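You operate a simulated robot arm through the tools that you are given. There is no shell and no other tool.

The job below is to be done with a simulated two-armed robot. You get a single attempt, and the scene is never put back.

TASK
Wipe up the spill on the worktop with the small towel and put it back.

The check looks at the end state, three seconds after you hand in, the way a careful person would. Anything else that was tipped, shoved, dropped, spilled or broken makes it a failure. Flat cloth is picked up by pressing the open fingertips on it (5 to 10 N) and closing them slowly along it; thin cloth reads only 2 to 8 mm in the jaws.

THE ROBOT
Two 7-joint arms with two-finger parallel grippers on one trunk, on a base that drives. Base frame: it is fixed to the floor where the robot stands at the start and does not move with it; the origin is under the middle of the robot, x ahead of it, y to its left, z up. Units: m, degrees, N and s.
The left shoulder is at the start at [0.07, 0.177, 1.02], the right one opposite. With the tool pointing down near the work surface each hand reaches from about 0.28 to 0.72 m from the robot's upright axis, wherever it stands, measured 20 degrees to its own side. Places, roughly: small towel [2, 0.3, 0.9]. Payload 3.43 kg a hand.
Tool frame (each hand has its own): the origin (TCP) lies between the finger pads and is the grasp point; the fingertips stand 0.03 m ahead of it; z points along the fingers, y is the line along which they close. Largest opening 0.094 m; finger width 0.028, thickness 0.01; the body of the gripper, 0.05 by 0.096 m, starts 0.055 m behind the TCP.
Orientation is that of the tool frame in the base frame, as [roll, pitch, yaw] about the fixed x, y, z axes, in that order (R = Rz(yaw) Ry(pitch) Rx(roll)). With the fingers straight down and closing along the base's y, the tool's x points along the base's -x, its y along +y and its z along -z.

THE INTERFACE
- The arms move only by the tool step_arm. It takes "left_increments", "right_increments" or both (then of equal length, played together; a hand with none holds still); each is a list of rows, each a list of 3 entries, a list of its own where there are three numbers: the shift along the tool's x, y, z in units of 400 mm (1.0 is 400 mm), then the turn, a rotation vector about the tool's x, y, z in units of 90 degrees (1.0 is 90 degrees), then the finger opening in m, from 0 to 0.094. In form: [[[dx, dy, dz], [ax, ay, az], fingers], ...]. A call has 1 to 20 rows; each row is the pose to reach, as a shift and turn from the pose commanded when the call began, along the tool's axes at that moment. A call with a number of a shift or a turn outside -1 to 1 is refused whole. A row lasts 0.2 s, in which the tool goes at most 0.05 m and 8.6 degrees; a call with a longer step from one row to the next is refused whole, and so is a gripper value outside its range. Where a pose cannot be reached the arm comes as near as it can. A force on the tool above 40 N (or 10 N above the force at the start of the call, whichever is more), or a blocked arm, ends the call early, and 0.2 s more pass. The fingers move at their own pace (about 0.153 m/s each) and stop on an object; they squeeze with about 39 N. The grip force told is the motor's: it shows also when the fingers shut on nothing. Time passes only in rows, and 0.2 s behind the last, so rows that repeat a pose let the fingers close. The reply holds the time, the measured pose of the TCP, the force on the tool along the base axes, the opening and the grip force, in the units named above and with some noise, with the torque about the TCP (base axes, N m) and any sound that the robot's microphone picked up.
- Cameras (640 x 400 px; columns grow to the right, rows downward): "scene" is now at [0.1376, -0.0004, 1.3416]; the picture's right is [0.00, -1.00, 0.00], its down [-0.55, -0.00, -0.83] and it looks along [0.83, 0.00, -0.55] (base axes); focal length 264 px, centre (320, 200). "left" rides on the left gripper at [0.076, -0.014, -0.102] in its tool frame; the picture's right is [0.18, 0.98, 0.00], its down [-0.75, 0.14, -0.64] and it looks along [-0.63, 0.12, 0.77] (tool axes); focal length 243 px, centre (320, 200). "right" rides on the right gripper at [0.076, 0.014, -0.102] in its tool frame; the picture's right is [-0.18, 0.98, 0.00], its down [-0.75, -0.14, -0.64] and it looks along [-0.63, -0.12, 0.77] (tool axes); focal length 243 px, centre (320, 200). There is no depth. A picture from a camera that has moved, and an enlarged one, comes with that camera's place and axes in the base frame and with its lens.
- grab_frame(camera): a new picture of that camera. It takes no simulated time.
- lift_body(by): slides the trunk up (or, below 0, down) by that many m; the arms and the scene camera ride with it, the base frame stays. It gives what a move gives, with no picture.
- drive_base(legs): drives the robot by 1 to 6 legs, each [ahead, turn to the left] in m and degrees, along the robot's own axes; the way and the turn of a leg run together, so that a leg with both is an arc; at most 1.5 m and 180 degrees a leg. The arms and the cameras ride along, it lands a little off, and it stops where it bumps. It gives what a move gives.
- pan_tilt(pan, tilt): turns the head with the scene camera to pan (to the left, within 86 degrees either way) and tilt (down, from -29 to 69), counted from straight ahead of the robot. It gives what a move gives.
- inspect(camera, box): a new picture of the part [left, top, right, bottom] of that camera's present view, enlarged. It takes no simulated time.
- finish_job(): hands the job in; it is judged then, once.

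Nothing tells you exact positions but the pictures and the camera data. Unless the task says otherwise, let go and move clear before handing in.

The tools are called after "Call:" by a JSON object that holds its "api" and its "payload". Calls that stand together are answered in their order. step_arm: Moves the arms, as the interface text tells. Its arguments: {"type":"object","properties":{"left_increments":{"type":"array","items":{"type":"array"}},"right_increments":{"type":"array","items":{"type":"array"}}},"required":[]} The other tools are called the same way: lift_body (by) slides the trunk up or down; drive_base (legs) drives the base; pan_tilt (pan, tilt) turns the head that bears the scene camera; grab_frame (camera) takes a picture; inspect (camera, box) takes an enlarged picture of a part of a camera's view; finish_job () hands the job in.

At the start:

```text
t: 0.0
left_ee_pos: [0.5101, 0.256, 1.0708]
left_orientation: [179.9, 0.0, 180.0]
left_ft_force: [0.7, 0.4, 0.0]
left_torque: [-0.02, 0.01, 0.01]
left_finger_gap: 0.0941
left_gripper_force: 0.1
right_ee_pos: [0.3913, -0.165, 1.0761]
right_orientation: [179.9, 0.0, -179.9]
right_ft_force: [0.3, 0.7, -1.1]
right_torque: [0.0, 0.0, 0.01]
right_finger_gap: 0.0941
right_gripper_force: 0.1
trunk travel left (down, up): [-0.6, 0.24]
robot x, y, heading: [-0.0011, 0.0036, -0.2]
head pan, tilt: [0.2, 33.5]
```

scene: 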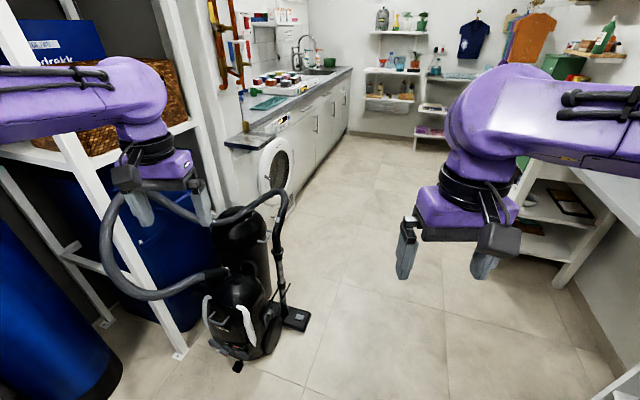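
right: 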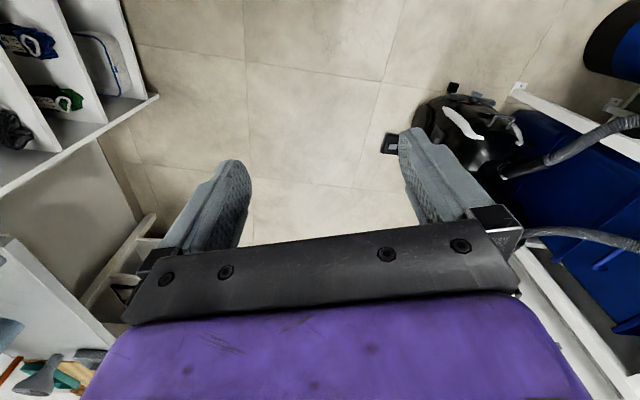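
left: 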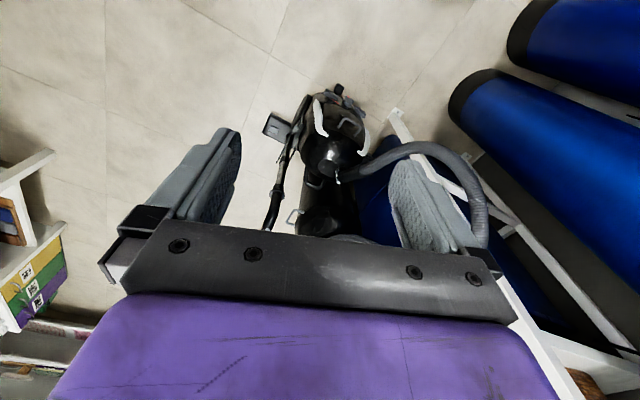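

I see a laundry room: a worktop runs along the left from about x=1.5 onward, with a teal cloth on it, and a vacuum cleaner stands close ahead on the left. I'll look at the worktop more closely before moving.

Call:
{"api": "inspect", "payload": {"camera": "scene", "box": [200, 30, 360, 160]}}

Call:
{"api": "inspect", "payload": {"camera": "scene", "box": [100, 100, 360, 380]}}

```text
3.08 times, centred on (280, 95) of scene
camera zoom: at [0.1376, -0.0004, 1.3416], right [0.0, -1.0, 0.0], down [-0.55, 0.0, -0.83], along [0.83, 0.0, -0.55], focal length 814 px, centre (443, 523)
```

zoom: 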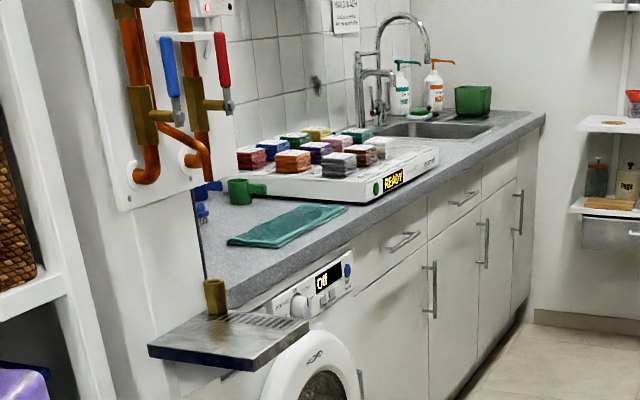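

```text
1.43 times, centred on (230, 240) of scene
camera zoom: at [0.1376, -0.0004, 1.3416], right [0.0, -1.0, 0.0], down [-0.55, 0.0, -0.83], along [0.83, 0.0, -0.55], focal length 378 px, centre (449, 143)
```

zoom: 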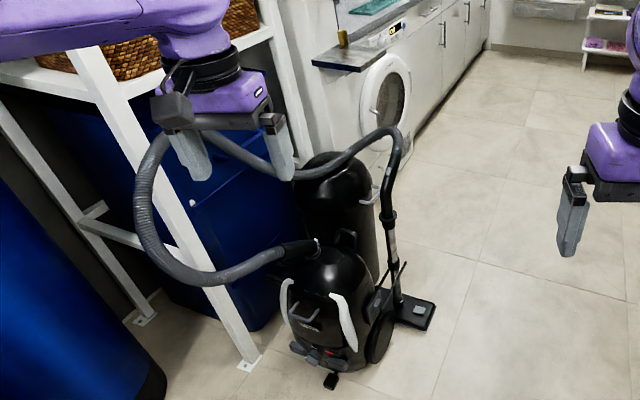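

The towel lies at about (2.0, 0.33, 0.9), the worktop's front edge is at about y=0.2, and the vacuum's brush is near (1.0, 0.1). I can't see a spill from here. I'll raise the trunk, check the right side for clearance, then drive along the aisle.

Call:
{"api": "lift_body", "payload": {"by": 0.15}}

Call:
{"api": "pan_tilt", "payload": {"pan": -50, "tilt": 40}}

Call:
{"api": "grab_frame", "payload": {"camera": "scene"}}

```text
t: 1.8
left_ee_pos: [0.5098, 0.257, 1.2201]
left_orientation: [180.0, 0.0, -180.0]
left_ft_force: [0.2, 0.6, 0.2]
left_torque: [0.02, -0.03, 0.03]
left_finger_gap: 0.094
left_gripper_force: 0.0
right_ee_pos: [0.39, -0.1646, 1.2271]
right_orientation: [180.0, 0.0, -180.0]
right_ft_force: [0.0, -0.6, 0.1]
right_torque: [-0.02, 0.02, 0.04]
right_finger_gap: 0.0941
right_gripper_force: 0.1
trunk travel left (down, up): [-0.75, 0.09]
robot x, y, heading: [-0.0008, -0.0006, 0.1]
head pan, tilt: [0.2, 33.5]
```

```text
t: 2.9
left_ee_pos: [0.5113, 0.255, 1.2217]
left_orientation: [-180.0, 0.0, 179.9]
left_ft_force: [-0.6, -0.3, 0.2]
left_torque: [0.02, -0.01, 0.0]
left_finger_gap: 0.0941
left_gripper_force: 0.0
right_ee_pos: [0.391, -0.1644, 1.2256]
right_orientation: [180.0, 0.0, -179.9]
right_ft_force: [0.7, 0.2, -0.9]
right_torque: [0.0, 0.02, -0.01]
right_finger_gap: 0.0941
right_gripper_force: 0.1
trunk travel left (down, up): [-0.75, 0.09]
robot x, y, heading: [-0.0016, -0.0017, 0.2]
head pan, tilt: [-50.0, 40.0]
```

```text
taken
camera scene: at [0.1035, -0.0659, 1.4817], right [-0.77, -0.64, 0.0], down [-0.41, 0.49, -0.77], along [0.49, -0.59, -0.64], focal length 264 px, centre (320, 200)
```

scene: 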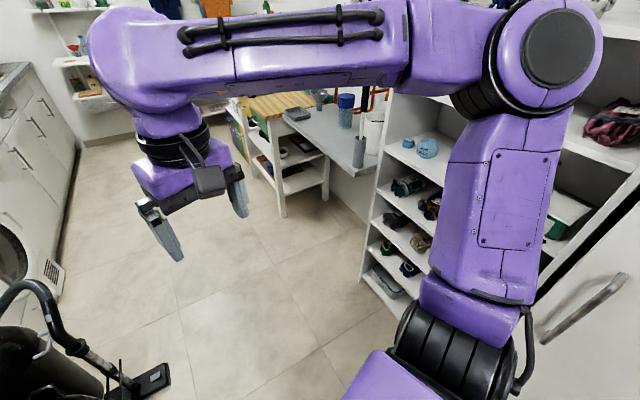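

The aisle is clear on the right to about y=-1.0. I'll drive down its middle to be level with the towel, staying clear of the vacuum.

Call:
{"api": "drive_base", "payload": {"legs": [[0, -25], [0.85, 0], [0, 25], [0.6, 0]]}}

Call:
{"api": "pan_tilt", "payload": {"pan": 35, "tilt": 35}}

Call:
{"api": "grab_frame", "payload": {"camera": "scene"}}

```text
t: 13.0
left_ee_pos: [1.8882, -0.1236, 1.2203]
left_orientation: [-179.9, 0.0, 178.9]
left_ft_force: [-0.1, -0.1, 0.0]
left_torque: [-0.02, -0.01, 0.01]
left_finger_gap: 0.0939
left_gripper_force: 0.0
right_ee_pos: [1.7629, -0.5417, 1.2275]
right_orientation: [180.0, 0.0, 179.0]
right_ft_force: [-0.1, -0.6, -0.3]
right_torque: [-0.01, -0.01, -0.06]
right_finger_gap: 0.0938
right_gripper_force: 0.1
trunk travel left (down, up): [-0.75, 0.09]
robot x, y, heading: [1.378, -0.3685, -1.0]
head pan, tilt: [-50.0, 40.0]
```

```text
t: 14.6
left_ee_pos: [1.8878, -0.1229, 1.2204]
left_orientation: [-180.0, 0.0, 178.9]
left_ft_force: [0.1, 0.2, 0.2]
left_torque: [0.01, -0.04, -0.01]
left_finger_gap: 0.0941
left_gripper_force: 0.0
right_ee_pos: [1.7616, -0.5426, 1.227]
right_orientation: [179.9, 0.0, 179.1]
right_ft_force: [-0.1, 0.2, 0.5]
right_torque: [0.0, -0.02, -0.01]
right_finger_gap: 0.0935
right_gripper_force: 0.1
trunk travel left (down, up): [-0.75, 0.09]
robot x, y, heading: [1.3723, -0.3715, -1.1]
head pan, tilt: [35.0, 35.0]
```

```text
taken
camera scene: at [1.4959, -0.323, 1.4893], right [0.56, -0.83, 0.0], down [-0.48, -0.32, -0.82], along [0.68, 0.46, -0.57], focal length 264 px, centre (320, 200)
```

scene: 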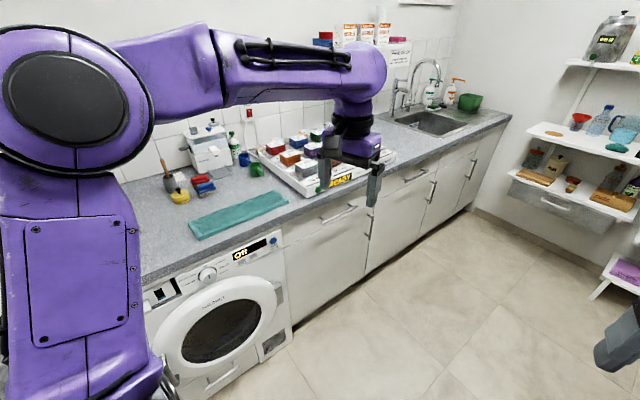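

Call:
{"api": "inspect", "payload": {"camera": "scene", "box": [120, 90, 320, 260]}}

Call:
{"api": "inspect", "payload": {"camera": "scene", "box": [220, 50, 520, 200]}}

```text
2.35 times, centred on (220, 175) of scene
camera zoom: at [1.4959, -0.323, 1.4893], right [0.56, -0.83, 0.0], down [-0.48, -0.32, -0.82], along [0.68, 0.46, -0.57], focal length 622 px, centre (555, 259)
```

zoom: 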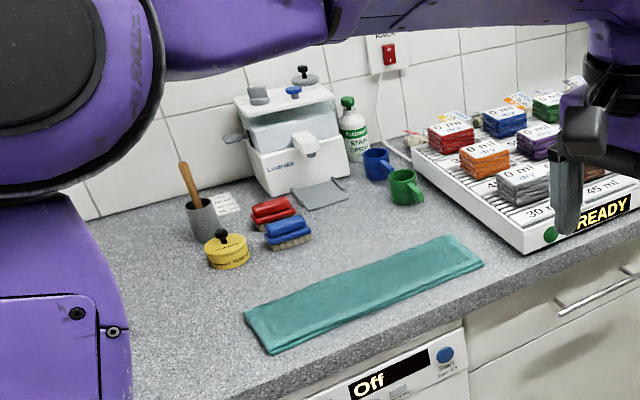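

```text
2.13 times, centred on (370, 125) of scene
camera zoom: at [1.4959, -0.323, 1.4893], right [0.56, -0.83, 0.0], down [-0.48, -0.32, -0.82], along [0.68, 0.46, -0.57], focal length 564 px, centre (213, 360)
```

zoom: 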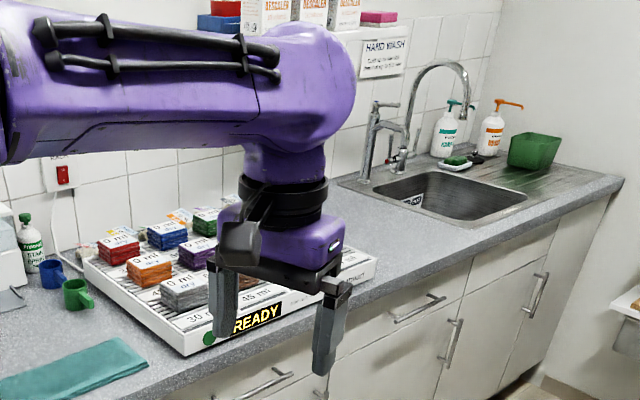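

The teal towel lies folded flat near the front edge. Behind it are a sealer machine, two mugs, brushes and a dosing tray with stacked cloths. I'll drive level with it and face the worktop to find the spill.

Call:
{"api": "drive_base", "payload": {"legs": [[0.55, 0], [0, 91]]}}

Call:
{"api": "pan_tilt", "payload": {"pan": 0, "tilt": 40}}

Call:
{"api": "grab_frame", "payload": {"camera": "scene"}}

Call:
{"api": "grab_frame", "payload": {"camera": "left"}}

Call:
{"api": "grab_frame", "payload": {"camera": "right"}}

```text
t: 21.6
left_ee_pos: [1.6598, 0.1329, 1.2197]
left_orientation: [-179.9, 0.0, -89.8]
left_ft_force: [0.1, 1.1, -0.3]
left_torque: [0.0, 0.01, 0.01]
left_finger_gap: 0.094
left_gripper_force: 0.1
right_ee_pos: [2.0822, 0.0133, 1.2261]
right_orientation: [180.0, 0.0, -89.8]
right_ft_force: [0.9, -0.4, 0.3]
right_torque: [-0.01, -0.02, -0.03]
right_finger_gap: 0.0942
right_gripper_force: 0.1
trunk travel left (down, up): [-0.75, 0.09]
robot x, y, heading: [1.9177, -0.3754, 90.3]
head pan, tilt: [35.0, 35.0]
```

```text
t: 22.6
left_ee_pos: [1.6603, 0.1324, 1.2207]
left_orientation: [-179.9, 0.0, -89.9]
left_ft_force: [-0.4, 0.7, -0.6]
left_torque: [0.0, 0.01, 0.01]
left_finger_gap: 0.0939
left_gripper_force: 0.1
right_ee_pos: [2.0809, 0.0139, 1.2263]
right_orientation: [179.9, 0.0, -89.8]
right_ft_force: [0.5, 0.3, -0.4]
right_torque: [-0.01, 0.0, 0.01]
right_finger_gap: 0.0939
right_gripper_force: 0.1
trunk travel left (down, up): [-0.75, 0.09]
robot x, y, heading: [1.9189, -0.3766, 90.0]
head pan, tilt: [0.0, 40.0]
```

```text
taken
camera scene: at [1.9156, -0.2432, 1.4817], right [1.0, 0.0, 0.0], down [0.0, -0.64, -0.77], along [0.0, 0.77, -0.64], focal length 264 px, centre (320, 200)
```

scene: 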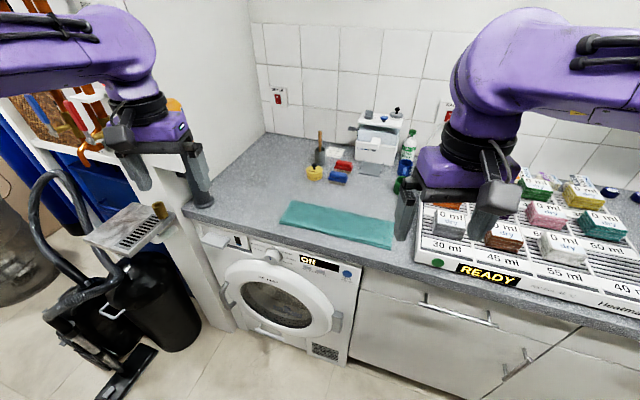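

```text
taken
camera left: at [1.6734, 0.0552, 1.3225], right [-0.98, -0.19, 0.0], down [-0.14, 0.75, 0.64], along [-0.12, 0.63, -0.77], focal length 243 px, centre (320, 200)
```

left: 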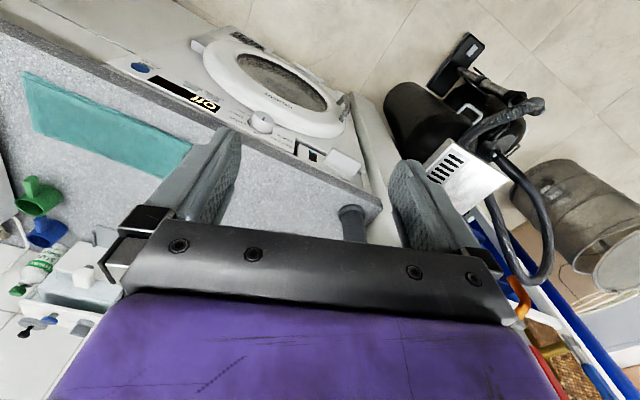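

```text
taken
camera right: at [2.0667, -0.0623, 1.3292], right [-0.98, 0.18, 0.0], down [0.14, 0.75, 0.64], along [0.11, 0.63, -0.77], focal length 243 px, centre (320, 200)
```

right: 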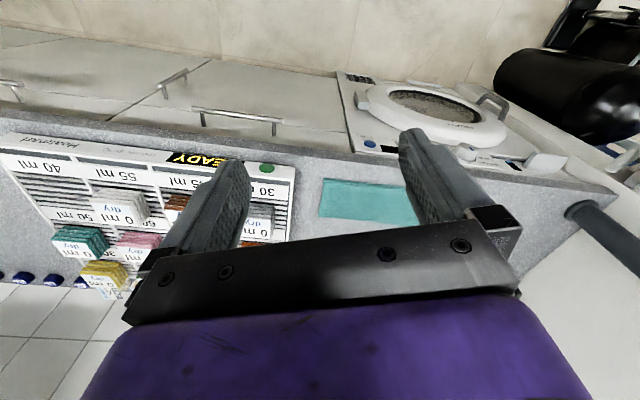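

Facing the worktop now, I don't see a puddle yet. I'll enlarge parts of the view to find the spill.

Call:
{"api": "inspect", "payload": {"camera": "scene", "box": [180, 80, 420, 280]}}

Call:
{"api": "inspect", "payload": {"camera": "scene", "box": [390, 120, 640, 330]}}

```text
2.00 times, centred on (300, 180) of scene
camera zoom: at [1.9156, -0.2432, 1.4817], right [1.0, 0.0, 0.0], down [0.0, -0.64, -0.77], along [0.0, 0.77, -0.64], focal length 529 px, centre (360, 240)
```

zoom: 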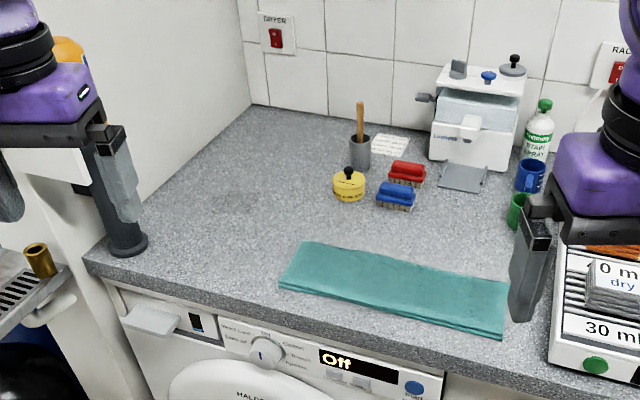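

```text
1.90 times, centred on (515, 225) of scene
camera zoom: at [1.9156, -0.2432, 1.4817], right [1.0, 0.0, 0.0], down [0.0, -0.64, -0.77], along [0.0, 0.77, -0.64], focal length 504 px, centre (-51, 152)
```

zoom: 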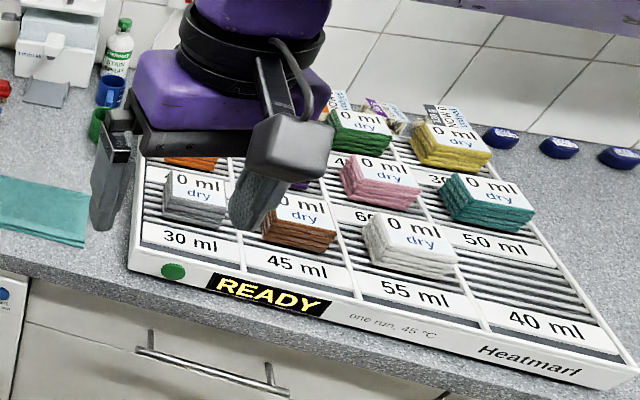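

Call:
{"api": "inspect", "payload": {"camera": "scene", "box": [200, 130, 300, 200]}}

Call:
{"api": "inspect", "payload": {"camera": "scene", "box": [290, 110, 410, 200]}}

Call:
{"api": "inspect", "payload": {"camera": "right", "box": [290, 130, 640, 330]}}

Call:
{"api": "inspect", "payload": {"camera": "left", "box": [0, 50, 250, 300]}}

Call:
{"api": "pan_tilt", "payload": {"pan": -45, "tilt": 30}}

Call:
{"api": "grab_frame", "payload": {"camera": "scene"}}

```text
5.71 times, centred on (250, 165) of scene
camera zoom: at [1.9156, -0.2432, 1.4817], right [1.0, 0.0, 0.0], down [0.0, -0.64, -0.77], along [0.0, 0.77, -0.64], focal length 1512 px, centre (720, 400)
```

zoom: 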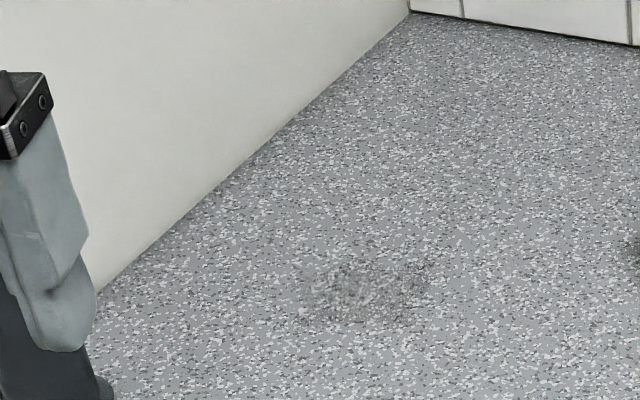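

```text
4.44 times, centred on (350, 155) of scene
camera zoom: at [1.9156, -0.2432, 1.4817], right [1.0, 0.0, 0.0], down [0.0, -0.64, -0.77], along [0.0, 0.77, -0.64], focal length 1176 px, centre (187, 400)
```

zoom: 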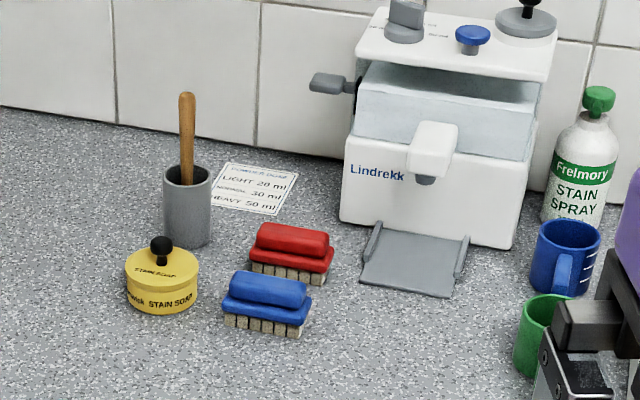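

```text
1.83 times, centred on (465, 230) of right
camera zoom: at [2.0667, -0.0623, 1.3292], right [-0.98, 0.18, 0.0], down [0.14, 0.75, 0.64], along [0.11, 0.63, -0.77], focal length 444 px, centre (55, 145)
```

zoom: 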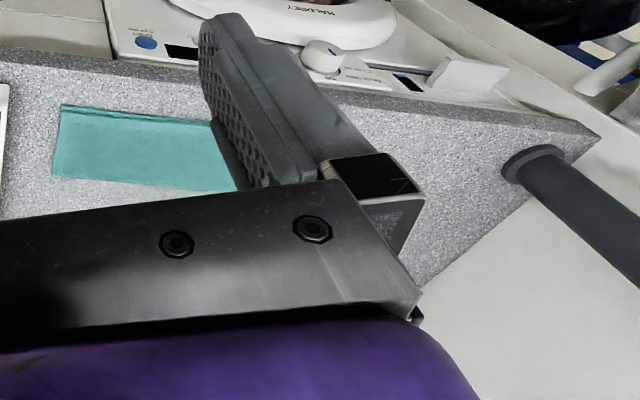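

```text
1.60 times, centred on (125, 175) of left
camera zoom: at [1.6734, 0.0552, 1.3225], right [-0.98, -0.19, 0.0], down [-0.14, 0.75, 0.64], along [-0.12, 0.63, -0.77], focal length 388 px, centre (632, 240)
```

zoom: 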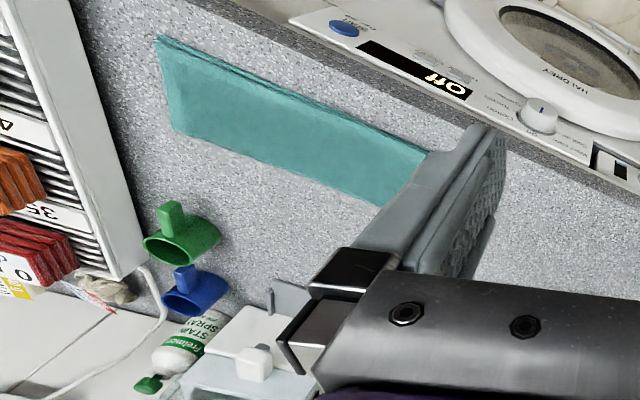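

```text
t: 23.7
left_ee_pos: [1.6594, 0.133, 1.2206]
left_orientation: [-180.0, 0.1, -89.9]
left_ft_force: [-0.6, -0.2, 0.6]
left_torque: [0.02, -0.05, 0.02]
left_finger_gap: 0.094
left_gripper_force: 0.0
right_ee_pos: [2.0816, 0.0137, 1.2263]
right_orientation: [179.9, 0.0, -89.8]
right_ft_force: [-0.3, 0.8, 0.4]
right_torque: [0.0, 0.01, 0.0]
right_finger_gap: 0.0938
right_gripper_force: 0.1
trunk travel left (down, up): [-0.75, 0.09]
robot x, y, heading: [1.9191, -0.3761, 90.1]
head pan, tilt: [-45.0, 30.0]
```

```text
taken
camera scene: at [1.9796, -0.264, 1.497], right [0.71, -0.7, 0.0], down [-0.35, -0.35, -0.87], along [0.61, 0.61, -0.5], focal length 264 px, centre (320, 200)
```

scene: 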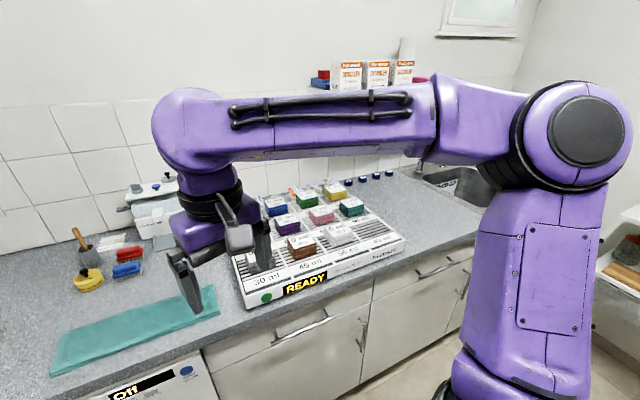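

A faint dark wet patch shows at about (1.68, 0.57), left of the yellow soap tin, and that looks like a clear-liquid spill. I'll check it from other angles, along with the dark post at the worktop's left corner.

Call:
{"api": "pan_tilt", "payload": {"pan": 20, "tilt": 45}}

Call:
{"api": "grab_frame", "payload": {"camera": "scene"}}

Call:
{"api": "inspect", "payload": {"camera": "scene", "box": [200, 60, 440, 220]}}

Call:
{"api": "inspect", "payload": {"camera": "left", "box": [220, 150, 420, 250]}}

```text
t: 25.1
left_ee_pos: [1.6592, 0.1319, 1.221]
left_orientation: [-180.0, 0.0, -89.9]
left_ft_force: [-0.5, -0.5, -0.1]
left_torque: [-0.03, 0.01, -0.01]
left_finger_gap: 0.0939
left_gripper_force: 0.0
right_ee_pos: [2.0814, 0.0131, 1.227]
right_orientation: [179.8, 0.1, -89.8]
right_ft_force: [0.0, 0.1, -0.4]
right_torque: [0.0, -0.02, 0.0]
right_finger_gap: 0.0939
right_gripper_force: 0.0
trunk travel left (down, up): [-0.75, 0.09]
robot x, y, heading: [1.9175, -0.3786, 90.1]
head pan, tilt: [20.0, 45.0]
```

```text
taken
camera scene: at [1.888, -0.2518, 1.4745], right [0.94, 0.34, 0.0], down [0.24, -0.66, -0.71], along [-0.24, 0.66, -0.71], focal length 264 px, centre (320, 200)
```

scene: 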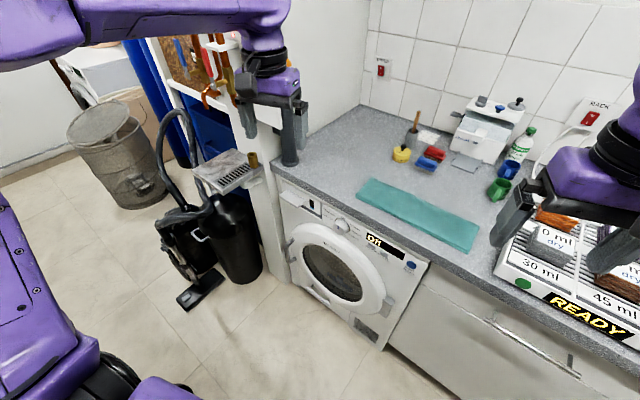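

```text
2.50 times, centred on (320, 140) of scene
camera zoom: at [1.888, -0.2518, 1.4745], right [0.94, 0.34, 0.0], down [0.24, -0.66, -0.71], along [-0.24, 0.66, -0.71], focal length 661 px, centre (320, 350)
```

zoom: 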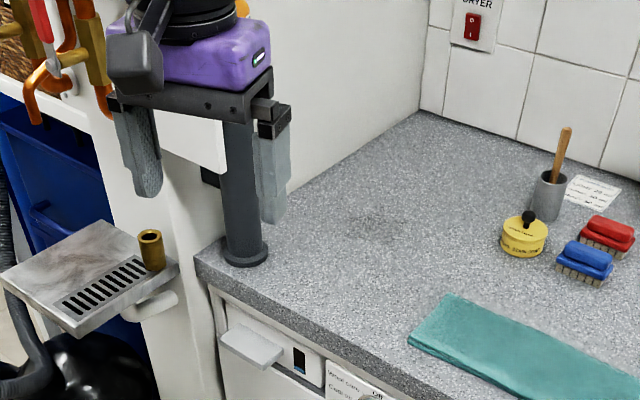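

```text
3.20 times, centred on (320, 200) of left
camera zoom: at [1.6734, 0.0552, 1.3225], right [-0.98, -0.19, 0.0], down [-0.14, 0.75, 0.64], along [-0.12, 0.63, -0.77], focal length 776 px, centre (320, 200)
```

zoom: 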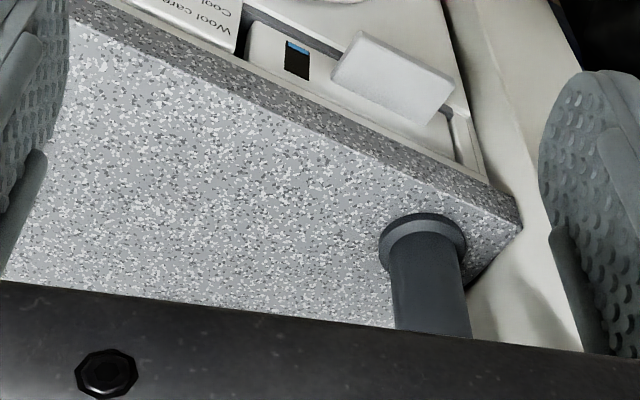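

The worktop runs about 17° off the base's x axis: its edge goes from (1.5, 0.38) to (2.04, 0.21). The spill is at (1.68, 0.565), with a dark post at its left front corner around (1.53, 0.44). Before driving closer, I'll look down to judge my own base size against the dryer door.

Call:
{"api": "pan_tilt", "payload": {"pan": 0, "tilt": 69}}

Call:
{"api": "grab_frame", "payload": {"camera": "scene"}}

```text
t: 25.9
left_ee_pos: [1.6593, 0.1329, 1.2209]
left_orientation: [180.0, 0.0, -89.9]
left_ft_force: [0.5, -0.4, -0.3]
left_torque: [-0.01, 0.01, 0.0]
left_finger_gap: 0.0939
left_gripper_force: 0.1
right_ee_pos: [2.0811, 0.013, 1.2264]
right_orientation: [179.9, 0.0, -89.8]
right_ft_force: [0.5, -0.5, -0.5]
right_torque: [0.0, 0.0, 0.01]
right_finger_gap: 0.094
right_gripper_force: 0.1
trunk travel left (down, up): [-0.75, 0.09]
robot x, y, heading: [1.9228, -0.3761, 90.3]
head pan, tilt: [0.0, 68.8]
```

```text
taken
camera scene: at [1.9156, -0.2723, 1.4456], right [1.0, 0.0, 0.0], down [0.0, -0.93, -0.36], along [0.0, 0.36, -0.93], focal length 264 px, centre (320, 200)
```

scene: 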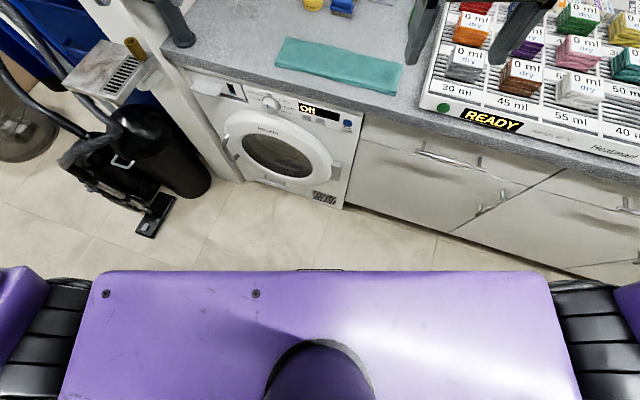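

My base reaches no more than about 0.27 m ahead of its axis, so about 0.42 m from the counter is safe. The left hand would come near the corner post on the way in, so I'll tuck it inward first. That also lets me see how tall the post is.

Call:
{"api": "step_arm", "payload": {"left_increments": [[[0.055, -0.078, 0], [0, 0, 0], 0.094], [[0.11, -0.156, 0], [0, 0, 0], 0.094], [[0.165, -0.234, 0], [0, 0, 0], 0.094], [[0.22, -0.312, 0], [0, 0, 0], 0.094], [[0.275, -0.39, 0], [0, 0, 0], 0.094]]}}

Call:
{"api": "pan_tilt", "payload": {"pan": 30, "tilt": 30}}

Call:
{"api": "grab_frame", "payload": {"camera": "scene"}}

```text
t: 27.1
left_ee_pos: [1.8141, 0.0242, 1.2203]
left_orientation: [179.9, 0.1, -89.9]
left_ft_force: [1.0, -0.1, -0.3]
left_torque: [0.0, -0.01, 0.01]
left_finger_gap: 0.0944
left_gripper_force: 0.0
right_ee_pos: [2.0829, 0.0124, 1.2268]
right_orientation: [179.9, 0.1, -89.8]
right_ft_force: [0.3, -0.5, -0.9]
right_torque: [-0.02, 0.03, -0.01]
right_finger_gap: 0.0941
right_gripper_force: 0.1
trunk travel left (down, up): [-0.75, 0.09]
robot x, y, heading: [1.9202, -0.3733, 90.0]
head pan, tilt: [0.0, 68.8]
```

```text
t: 28.2
left_ee_pos: [1.8144, 0.0254, 1.2198]
left_orientation: [179.9, 0.1, -89.9]
left_ft_force: [1.0, -0.2, 0.9]
left_torque: [-0.02, 0.03, 0.0]
left_finger_gap: 0.0941
left_gripper_force: 0.0
right_ee_pos: [2.0811, 0.0143, 1.2267]
right_orientation: [179.9, 0.0, -89.7]
right_ft_force: [-0.3, 0.2, 0.4]
right_torque: [-0.01, -0.02, -0.04]
right_finger_gap: 0.0939
right_gripper_force: 0.0
trunk travel left (down, up): [-0.75, 0.09]
robot x, y, heading: [1.9191, -0.378, 90.1]
head pan, tilt: [30.0, 30.0]
```

```text
taken
camera scene: at [1.871, -0.2502, 1.497], right [0.87, 0.5, 0.0], down [0.25, -0.43, -0.87], along [-0.43, 0.75, -0.5], focal length 264 px, centre (320, 200)
```

scene: 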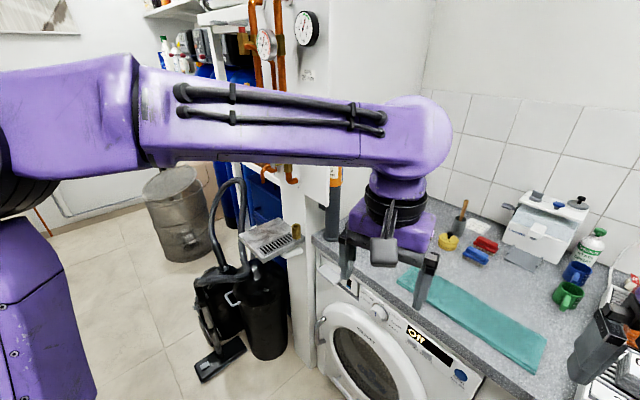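

Call:
{"api": "inspect", "payload": {"camera": "scene", "box": [250, 0, 440, 260]}}

Call:
{"api": "pan_tilt", "payload": {"pan": 25, "tilt": 5}}

Call:
{"api": "grab_frame", "payload": {"camera": "scene"}}

```text
1.54 times, centred on (345, 130) of scene
camera zoom: at [1.871, -0.2502, 1.497], right [0.87, 0.5, 0.0], down [0.25, -0.43, -0.87], along [-0.43, 0.75, -0.5], focal length 407 px, centre (282, 308)
```

zoom: 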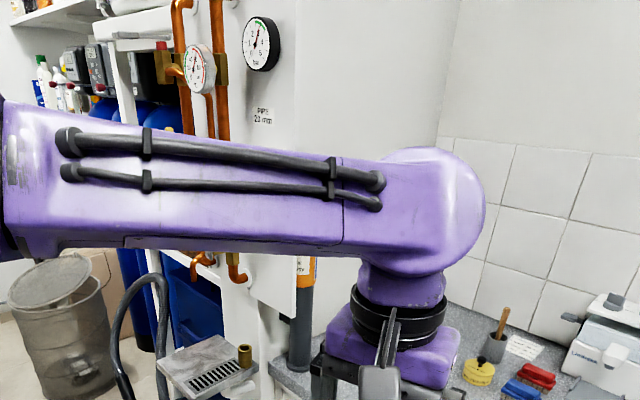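

```text
t: 29.1
left_ee_pos: [1.8131, 0.0252, 1.219]
left_orientation: [179.9, 0.0, -89.9]
left_ft_force: [-0.4, 0.6, -0.2]
left_torque: [0.0, -0.01, 0.0]
left_finger_gap: 0.094
left_gripper_force: 0.0
right_ee_pos: [2.0806, 0.0143, 1.2269]
right_orientation: [179.9, 0.1, -89.8]
right_ft_force: [0.0, 1.3, -0.4]
right_torque: [0.01, 0.03, 0.02]
right_finger_gap: 0.094
right_gripper_force: 0.0
trunk travel left (down, up): [-0.75, 0.09]
robot x, y, heading: [1.9168, -0.3777, 89.9]
head pan, tilt: [25.0, 5.0]
```

```text
taken
camera scene: at [1.8768, -0.2451, 1.5374], right [0.91, 0.42, 0.0], down [0.04, -0.08, -1.0], along [-0.42, 0.9, -0.09], focal length 264 px, centre (320, 200)
```

scene: 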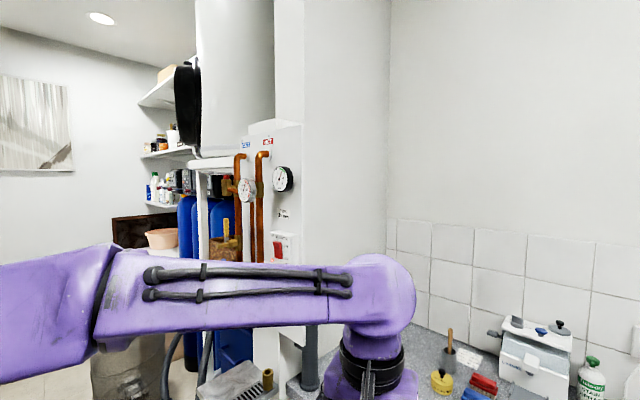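

The post stands at about (1.53, 0.44), with its top hidden somewhere below z=1.35, so the left forearm would pass close to it. I'll work with the right hand instead. I'll shift left along the aisle, turn square to the counter and stay back for now.

Call:
{"api": "drive_base", "payload": {"legs": [[0, 72.5], [0.368, 0], [0, -90]]}}

Call:
{"api": "pan_tilt", "payload": {"pan": 0, "tilt": 45}}

Call:
{"api": "grab_frame", "payload": {"camera": "scene"}}

```text
t: 38.3
left_ee_pos: [1.5946, 0.1604, 1.2205]
left_orientation: [179.9, 0.0, -108.1]
left_ft_force: [-0.8, 0.3, 0.2]
left_torque: [-0.04, 0.01, -0.01]
left_finger_gap: 0.0941
left_gripper_force: 0.1
right_ee_pos: [1.845, 0.0644, 1.2258]
right_orientation: [179.9, 0.0, -108.0]
right_ft_force: [-0.5, -0.2, 0.6]
right_torque: [0.03, -0.02, -0.02]
right_finger_gap: 0.0938
right_gripper_force: 0.0
trunk travel left (down, up): [-0.75, 0.09]
robot x, y, heading: [1.5689, -0.2543, 72.1]
head pan, tilt: [25.0, 5.0]
```

```text
t: 39.4
left_ee_pos: [1.5942, 0.1594, 1.2212]
left_orientation: [180.0, -0.1, -108.1]
left_ft_force: [-1.1, 0.6, 0.9]
left_torque: [-0.04, 0.0, 0.01]
left_finger_gap: 0.0942
left_gripper_force: 0.1
right_ee_pos: [1.8449, 0.0653, 1.2267]
right_orientation: [180.0, 0.0, -108.1]
right_ft_force: [-0.6, 0.5, -0.4]
right_torque: [0.01, 0.03, 0.01]
right_finger_gap: 0.0938
right_gripper_force: 0.1
trunk travel left (down, up): [-0.75, 0.09]
robot x, y, heading: [1.5667, -0.2578, 71.4]
head pan, tilt: [0.0, 45.0]
```

```text
taken
camera scene: at [1.607, -0.1307, 1.4745], right [0.95, -0.31, 0.0], down [-0.22, -0.67, -0.71], along [0.22, 0.67, -0.71], focal length 264 px, centre (320, 200)
```

scene: 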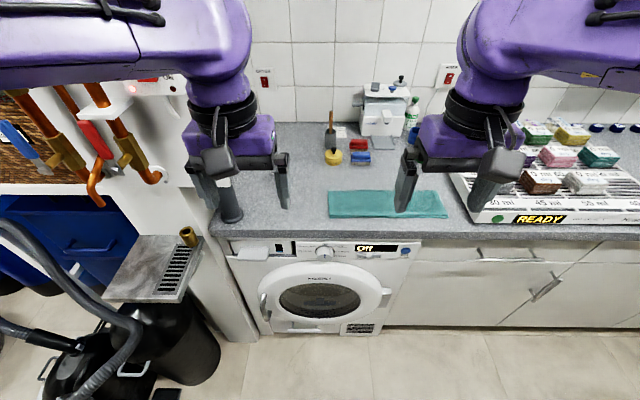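

I'm now square to the counter, about 0.56 m from its edge. I'll tuck the left hand back further from the post and roll forward slowly.

Call:
{"api": "step_arm", "payload": {"left_increments": [[[0.1, 0, 0], [0, 0, 0], 0.094], [[0.2, 0, 0], [0, 0, 0], 0.094], [[0.2, 0, 0], [0, 0, 0], 0.094]]}}

Call:
{"api": "drive_base", "payload": {"legs": [[0.15, 0]]}}

Call:
{"api": "pan_tilt", "payload": {"pan": 0, "tilt": 50}}

Call:
{"api": "grab_frame", "payload": {"camera": "scene"}}

Call:
{"api": "grab_frame", "payload": {"camera": "right"}}

```text
t: 40.2
left_ee_pos: [1.5688, 0.0835, 1.2175]
left_orientation: [179.9, 0.0, -108.0]
left_ft_force: [0.3, 0.6, -0.1]
left_torque: [0.0, 0.03, 0.0]
left_finger_gap: 0.0943
left_gripper_force: 0.1
right_ee_pos: [1.8465, 0.0663, 1.2269]
right_orientation: [180.0, 0.0, -108.0]
right_ft_force: [0.6, 0.4, 0.7]
right_torque: [-0.02, 0.01, 0.0]
right_finger_gap: 0.0942
right_gripper_force: 0.1
trunk travel left (down, up): [-0.75, 0.09]
robot x, y, heading: [1.5737, -0.259, 71.9]
head pan, tilt: [0.0, 45.0]
```

```text
t: 41.5
left_ee_pos: [1.6172, 0.2234, 1.2183]
left_orientation: [-180.0, 0.2, -108.5]
left_ft_force: [-0.1, 0.0, 0.3]
left_torque: [0.01, -0.02, -0.01]
left_finger_gap: 0.0941
left_gripper_force: 0.1
right_ee_pos: [1.894, 0.203, 1.2278]
right_orientation: [179.9, 0.2, -108.4]
right_ft_force: [0.6, -0.2, 0.2]
right_torque: [0.0, -0.01, -0.01]
right_finger_gap: 0.0943
right_gripper_force: 0.0
trunk travel left (down, up): [-0.75, 0.09]
robot x, y, heading: [1.6157, -0.1147, 71.5]
head pan, tilt: [0.0, 45.0]
```

```text
t: 42.2
left_ee_pos: [1.6183, 0.2258, 1.2186]
left_orientation: [-179.9, 0.0, -108.5]
left_ft_force: [-0.1, 0.3, -0.4]
left_torque: [-0.01, 0.0, 0.0]
left_finger_gap: 0.0944
left_gripper_force: 0.2
right_ee_pos: [1.8958, 0.2071, 1.2275]
right_orientation: [179.9, 0.0, -108.5]
right_ft_force: [-0.8, 0.3, 0.2]
right_torque: [-0.03, -0.01, -0.02]
right_finger_gap: 0.0937
right_gripper_force: 0.0
trunk travel left (down, up): [-0.75, 0.09]
robot x, y, heading: [1.6128, -0.1137, 71.3]
head pan, tilt: [0.0, 50.0]
```

```text
taken
camera scene: at [1.6541, 0.0081, 1.4675], right [0.95, -0.32, 0.0], down [-0.24, -0.73, -0.64], along [0.2, 0.61, -0.77], focal length 264 px, centre (320, 200)
```

scene: 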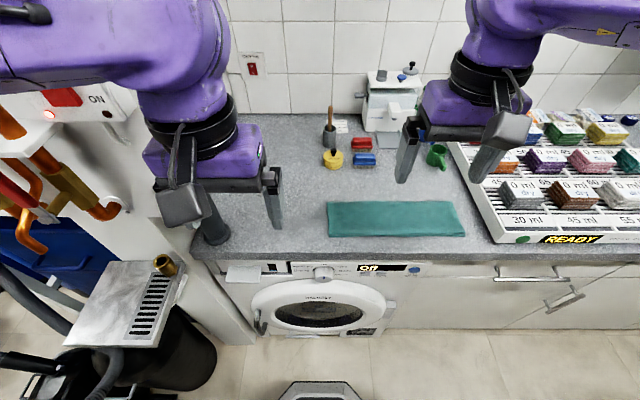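

```text
taken
camera right: at [1.8572, 0.1389, 1.3292], right [-0.87, 0.49, 0.0], down [0.37, 0.67, 0.64], along [0.31, 0.56, -0.77], focal length 243 px, centre (320, 200)
```

right: 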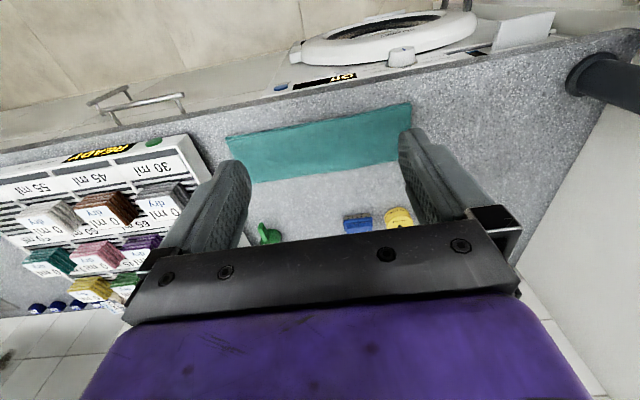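

I'm in place, with clear space between my base and the dryer. The towel spans about 0.02–0.36 m to my right and 0.48–0.59 m ahead. I'll take a closer look at the spill and towel from here.

Call:
{"api": "inspect", "payload": {"camera": "scene", "box": [180, 110, 340, 250]}}

Call:
{"api": "inspect", "payload": {"camera": "scene", "box": [310, 130, 480, 250]}}

Call:
{"api": "inspect", "payload": {"camera": "right", "box": [200, 80, 440, 250]}}

```text
2.86 times, centred on (260, 180) of scene
camera zoom: at [1.6541, 0.0081, 1.4675], right [0.95, -0.32, 0.0], down [-0.24, -0.73, -0.64], along [0.2, 0.61, -0.77], focal length 756 px, centre (491, 257)
```

zoom: 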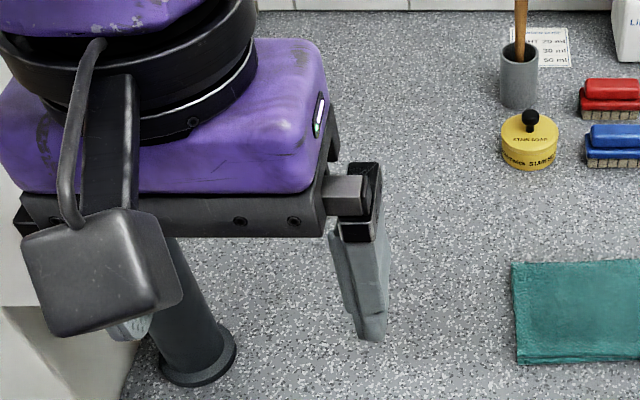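

```text
3.33 times, centred on (395, 190) of scene
camera zoom: at [1.6541, 0.0081, 1.4675], right [0.95, -0.32, 0.0], down [-0.24, -0.73, -0.64], along [0.2, 0.61, -0.77], focal length 882 px, centre (70, 233)
```

zoom: 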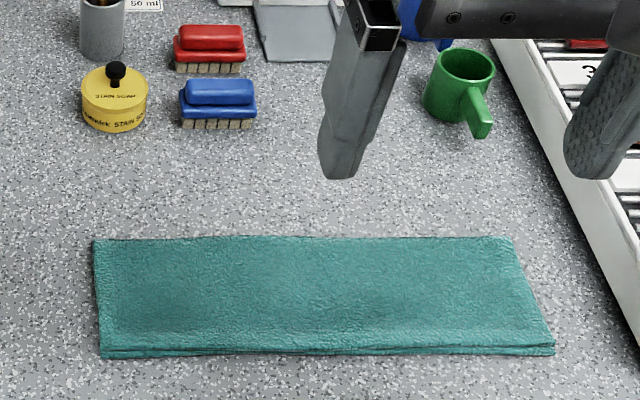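

```text
2.35 times, centred on (320, 165) of right
camera zoom: at [1.8572, 0.1389, 1.3292], right [-0.87, 0.49, 0.0], down [0.37, 0.67, 0.64], along [0.31, 0.56, -0.77], focal length 571 px, centre (320, 282)
```

zoom: 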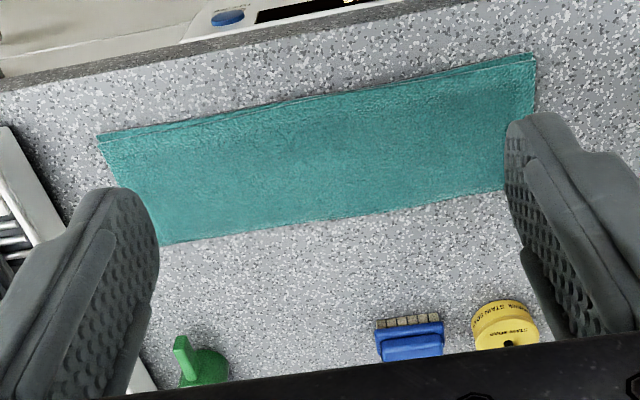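

The spill is hidden behind the left hand here, and it's a little beyond the right arm's reach. I'll back off slightly, turn about 28° left and come forward again, so the right shoulder faces it.

Call:
{"api": "drive_base", "payload": {"legs": [[-0.12, 0], [0, 28], [0.15, 0]]}}

Call:
{"api": "pan_tilt", "payload": {"pan": -28, "tilt": 50}}

Call:
{"api": "grab_frame", "payload": {"camera": "scene"}}

```text
t: 45.9
left_ee_pos: [1.3885, 0.2169, 1.2183]
left_orientation: [-180.0, 0.1, -79.5]
left_ft_force: [0.2, 0.3, 0.7]
left_torque: [0.0, 0.0, 0.02]
left_finger_gap: 0.0939
left_gripper_force: 0.0
right_ee_pos: [1.6401, 0.3325, 1.2284]
right_orientation: [179.9, 0.2, -79.4]
right_ft_force: [0.5, -0.6, 1.0]
right_torque: [0.0, -0.01, 0.0]
right_finger_gap: 0.0941
right_gripper_force: 0.0
trunk travel left (down, up): [-0.75, 0.09]
robot x, y, heading: [1.5467, -0.0761, 100.6]
head pan, tilt: [0.0, 50.0]
```

```text
t: 46.8
left_ee_pos: [1.388, 0.2189, 1.2185]
left_orientation: [-179.9, 0.1, -79.7]
left_ft_force: [-1.3, -0.1, 0.6]
left_torque: [0.0, -0.05, -0.04]
left_finger_gap: 0.0942
left_gripper_force: 0.1
right_ee_pos: [1.6405, 0.3361, 1.2261]
right_orientation: [179.9, 0.1, -79.5]
right_ft_force: [0.1, 0.1, 0.5]
right_torque: [-0.01, 0.0, 0.0]
right_finger_gap: 0.0939
right_gripper_force: 0.1
trunk travel left (down, up): [-0.75, 0.09]
robot x, y, heading: [1.5479, -0.0731, 100.4]
head pan, tilt: [-28.0, 50.0]
```

```text
taken
camera scene: at [1.5616, 0.0434, 1.4676], right [0.95, -0.3, 0.0], down [-0.23, -0.73, -0.64], along [0.19, 0.61, -0.77], focal length 264 px, centre (320, 200)
```

scene: 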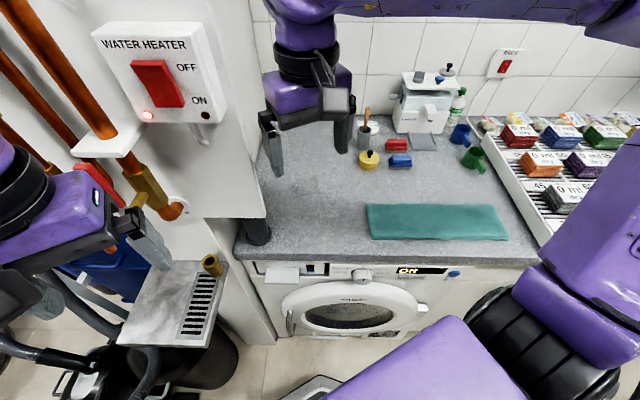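

The left hand is now close to the water-heater valves, so I'll bring it inward, away from the pipes, before anything else.

Call:
{"api": "step_arm", "payload": {"left_increments": [[[0.05, -0.08, 0], [0, 0, 0], 0.094], [[0.09, -0.17, 0], [0, 0, 0], 0.094], [[0.09, -0.27, 0], [0, 0, 0], 0.094], [[0.09, -0.27, 0], [0, 0, 0], 0.094]]}}

Call:
{"api": "grab_frame", "payload": {"camera": "scene"}}

Call:
{"api": "inspect", "payload": {"camera": "scene", "box": [230, 120, 420, 260]}}

Call:
{"api": "grab_frame", "payload": {"camera": "right"}}

```text
t: 47.8
left_ee_pos: [1.5005, 0.2024, 1.2201]
left_orientation: [-179.9, 0.0, -79.6]
left_ft_force: [-0.6, -0.3, 0.2]
left_torque: [0.0, 0.01, -0.01]
left_finger_gap: 0.094
left_gripper_force: 0.0
right_ee_pos: [1.64, 0.3349, 1.2264]
right_orientation: [180.0, 0.1, -79.4]
right_ft_force: [0.5, 0.9, -0.2]
right_torque: [-0.02, 0.0, 0.02]
right_finger_gap: 0.0937
right_gripper_force: 0.0
trunk travel left (down, up): [-0.75, 0.09]
robot x, y, heading: [1.547, -0.0804, 100.3]
head pan, tilt: [-28.0, 50.0]
```

```text
taken
camera scene: at [1.5608, 0.0434, 1.4676], right [0.95, -0.3, 0.0], down [-0.23, -0.73, -0.64], along [0.2, 0.61, -0.77], focal length 264 px, centre (320, 200)
```

scene: 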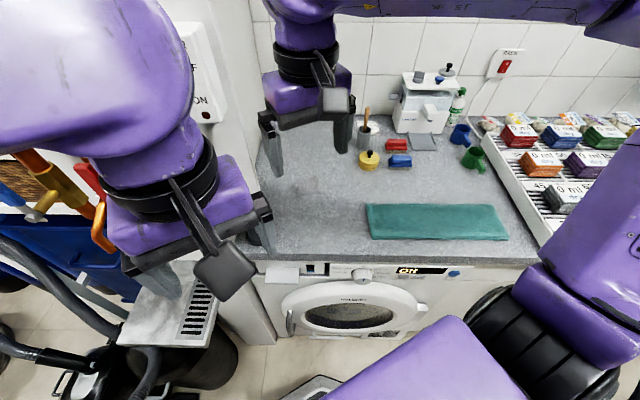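

```text
2.86 times, centred on (325, 190) of scene
camera zoom: at [1.5608, 0.0434, 1.4676], right [0.95, -0.3, 0.0], down [-0.23, -0.73, -0.64], along [0.2, 0.61, -0.77], focal length 756 px, centre (306, 229)
```

zoom: 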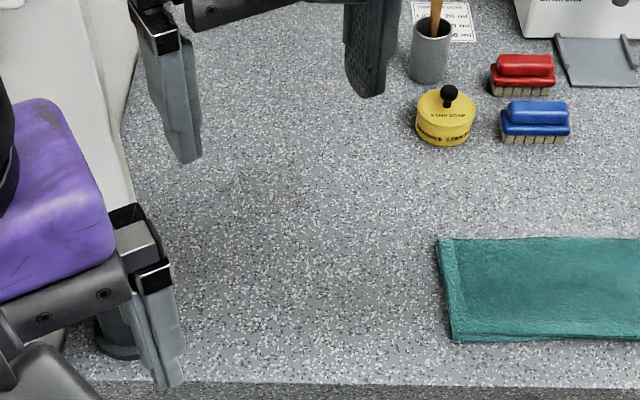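

```text
taken
camera right: at [1.6388, 0.2582, 1.3294], right [-1.0, 0.0, 0.0], down [0.0, 0.77, 0.64], along [0.0, 0.64, -0.77], focal length 243 px, centre (320, 200)
```

right: 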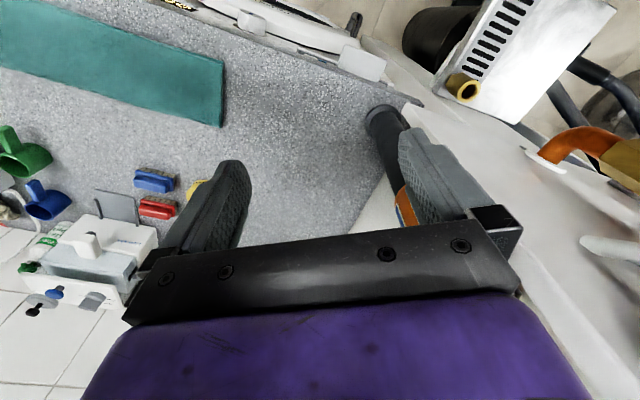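

Call:
{"api": "inspect", "payload": {"camera": "scene", "box": [270, 160, 350, 210]}}

Call:
{"api": "inspect", "payload": {"camera": "right", "box": [240, 90, 400, 240]}}

```text
8.00 times, centred on (310, 185) of scene
camera zoom: at [1.5608, 0.0434, 1.4676], right [0.95, -0.3, 0.0], down [-0.23, -0.73, -0.64], along [0.2, 0.61, -0.77], focal length 2116 px, centre (400, 320)
```

zoom: 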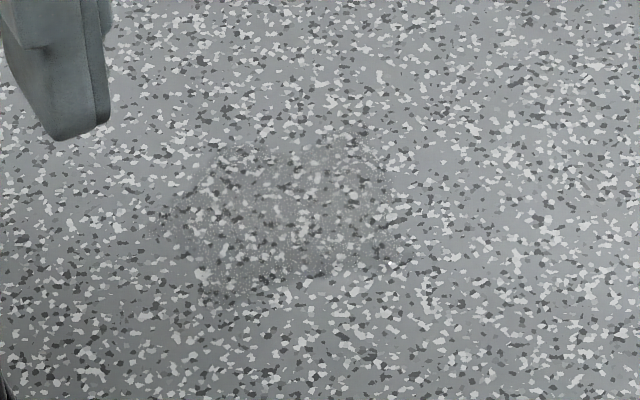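

```text
2.67 times, centred on (320, 165) of right
camera zoom: at [1.6388, 0.2582, 1.3294], right [-1.0, 0.0, 0.0], down [0.0, 0.77, 0.64], along [0.0, 0.64, -0.77], focal length 647 px, centre (320, 293)
```

zoom: 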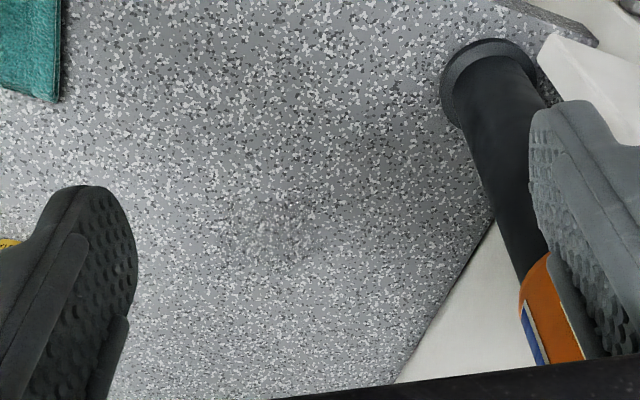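

The spill centre is at (1.681, 0.552), about 9 cm across, and the towel's left edge runs from (1.784, 0.330) to (1.819, 0.439). I'll bring the right hand above the towel's left end, with the fingers closing along its length.

Call:
{"api": "step_arm", "payload": {"right_increments": [[[0, -0.086, 0.05], [0, 0, 0.052], 0.094], [[0, -0.172, 0.1], [0, 0, 0.105], 0.08], [[0, -0.258, 0.155], [0, 0, 0.157], 0.06], [[0, -0.344, 0.21], [0, 0, 0.21], 0.055], [[0, -0.43, 0.26], [0, 0, 0.262], 0.055], [[0.0015, -0.515, 0.315], [0, 0, 0.314], 0.055], [[0.0015, -0.515, 0.315], [0, 0, 0.314], 0.055]]}}

Call:
{"api": "grab_frame", "payload": {"camera": "right"}}

Call:
{"api": "grab_frame", "payload": {"camera": "scene"}}

```text
t: 49.4
left_ee_pos: [1.5011, 0.202, 1.2185]
left_orientation: [-180.0, 0.0, -79.6]
left_ft_force: [0.8, -0.1, -0.4]
left_torque: [0.02, 0.02, 0.02]
left_finger_gap: 0.0941
left_gripper_force: 0.1
right_ee_pos: [1.8398, 0.3703, 1.0977]
right_orientation: [180.0, -0.1, -107.8]
right_ft_force: [-0.4, 0.0, 1.0]
right_torque: [0.0, -0.03, 0.01]
right_finger_gap: 0.0549
right_gripper_force: 0.0
trunk travel left (down, up): [-0.75, 0.09]
robot x, y, heading: [1.5486, -0.0776, 100.7]
head pan, tilt: [-28.0, 50.0]
```

```text
taken
camera right: at [1.8018, 0.3021, 1.2011], right [-0.88, 0.48, 0.0], down [0.37, 0.67, 0.64], along [0.31, 0.57, -0.77], focal length 243 px, centre (320, 200)
```

right: 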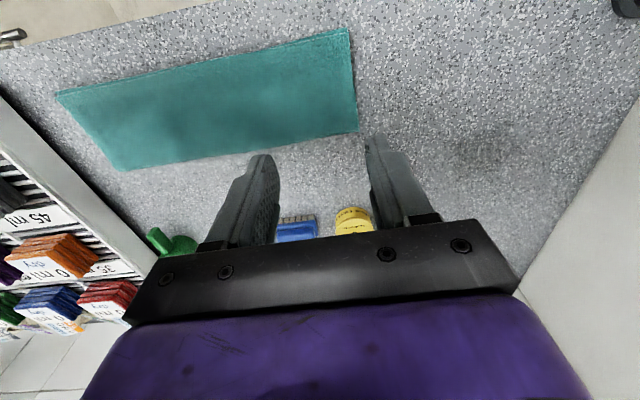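

```text
taken
camera scene: at [1.5613, 0.0435, 1.4676], right [0.95, -0.3, 0.0], down [-0.23, -0.73, -0.64], along [0.19, 0.61, -0.77], focal length 264 px, centre (320, 200)
```

scene: 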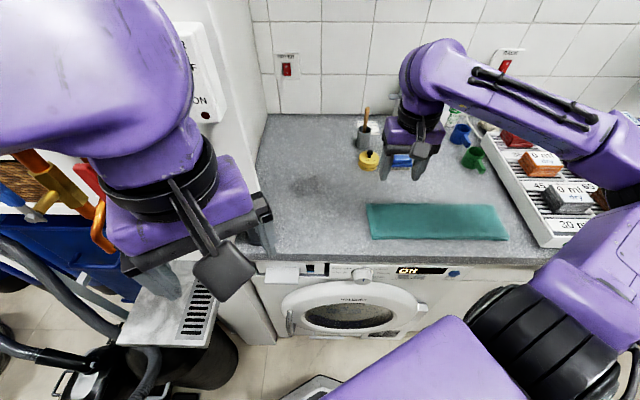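

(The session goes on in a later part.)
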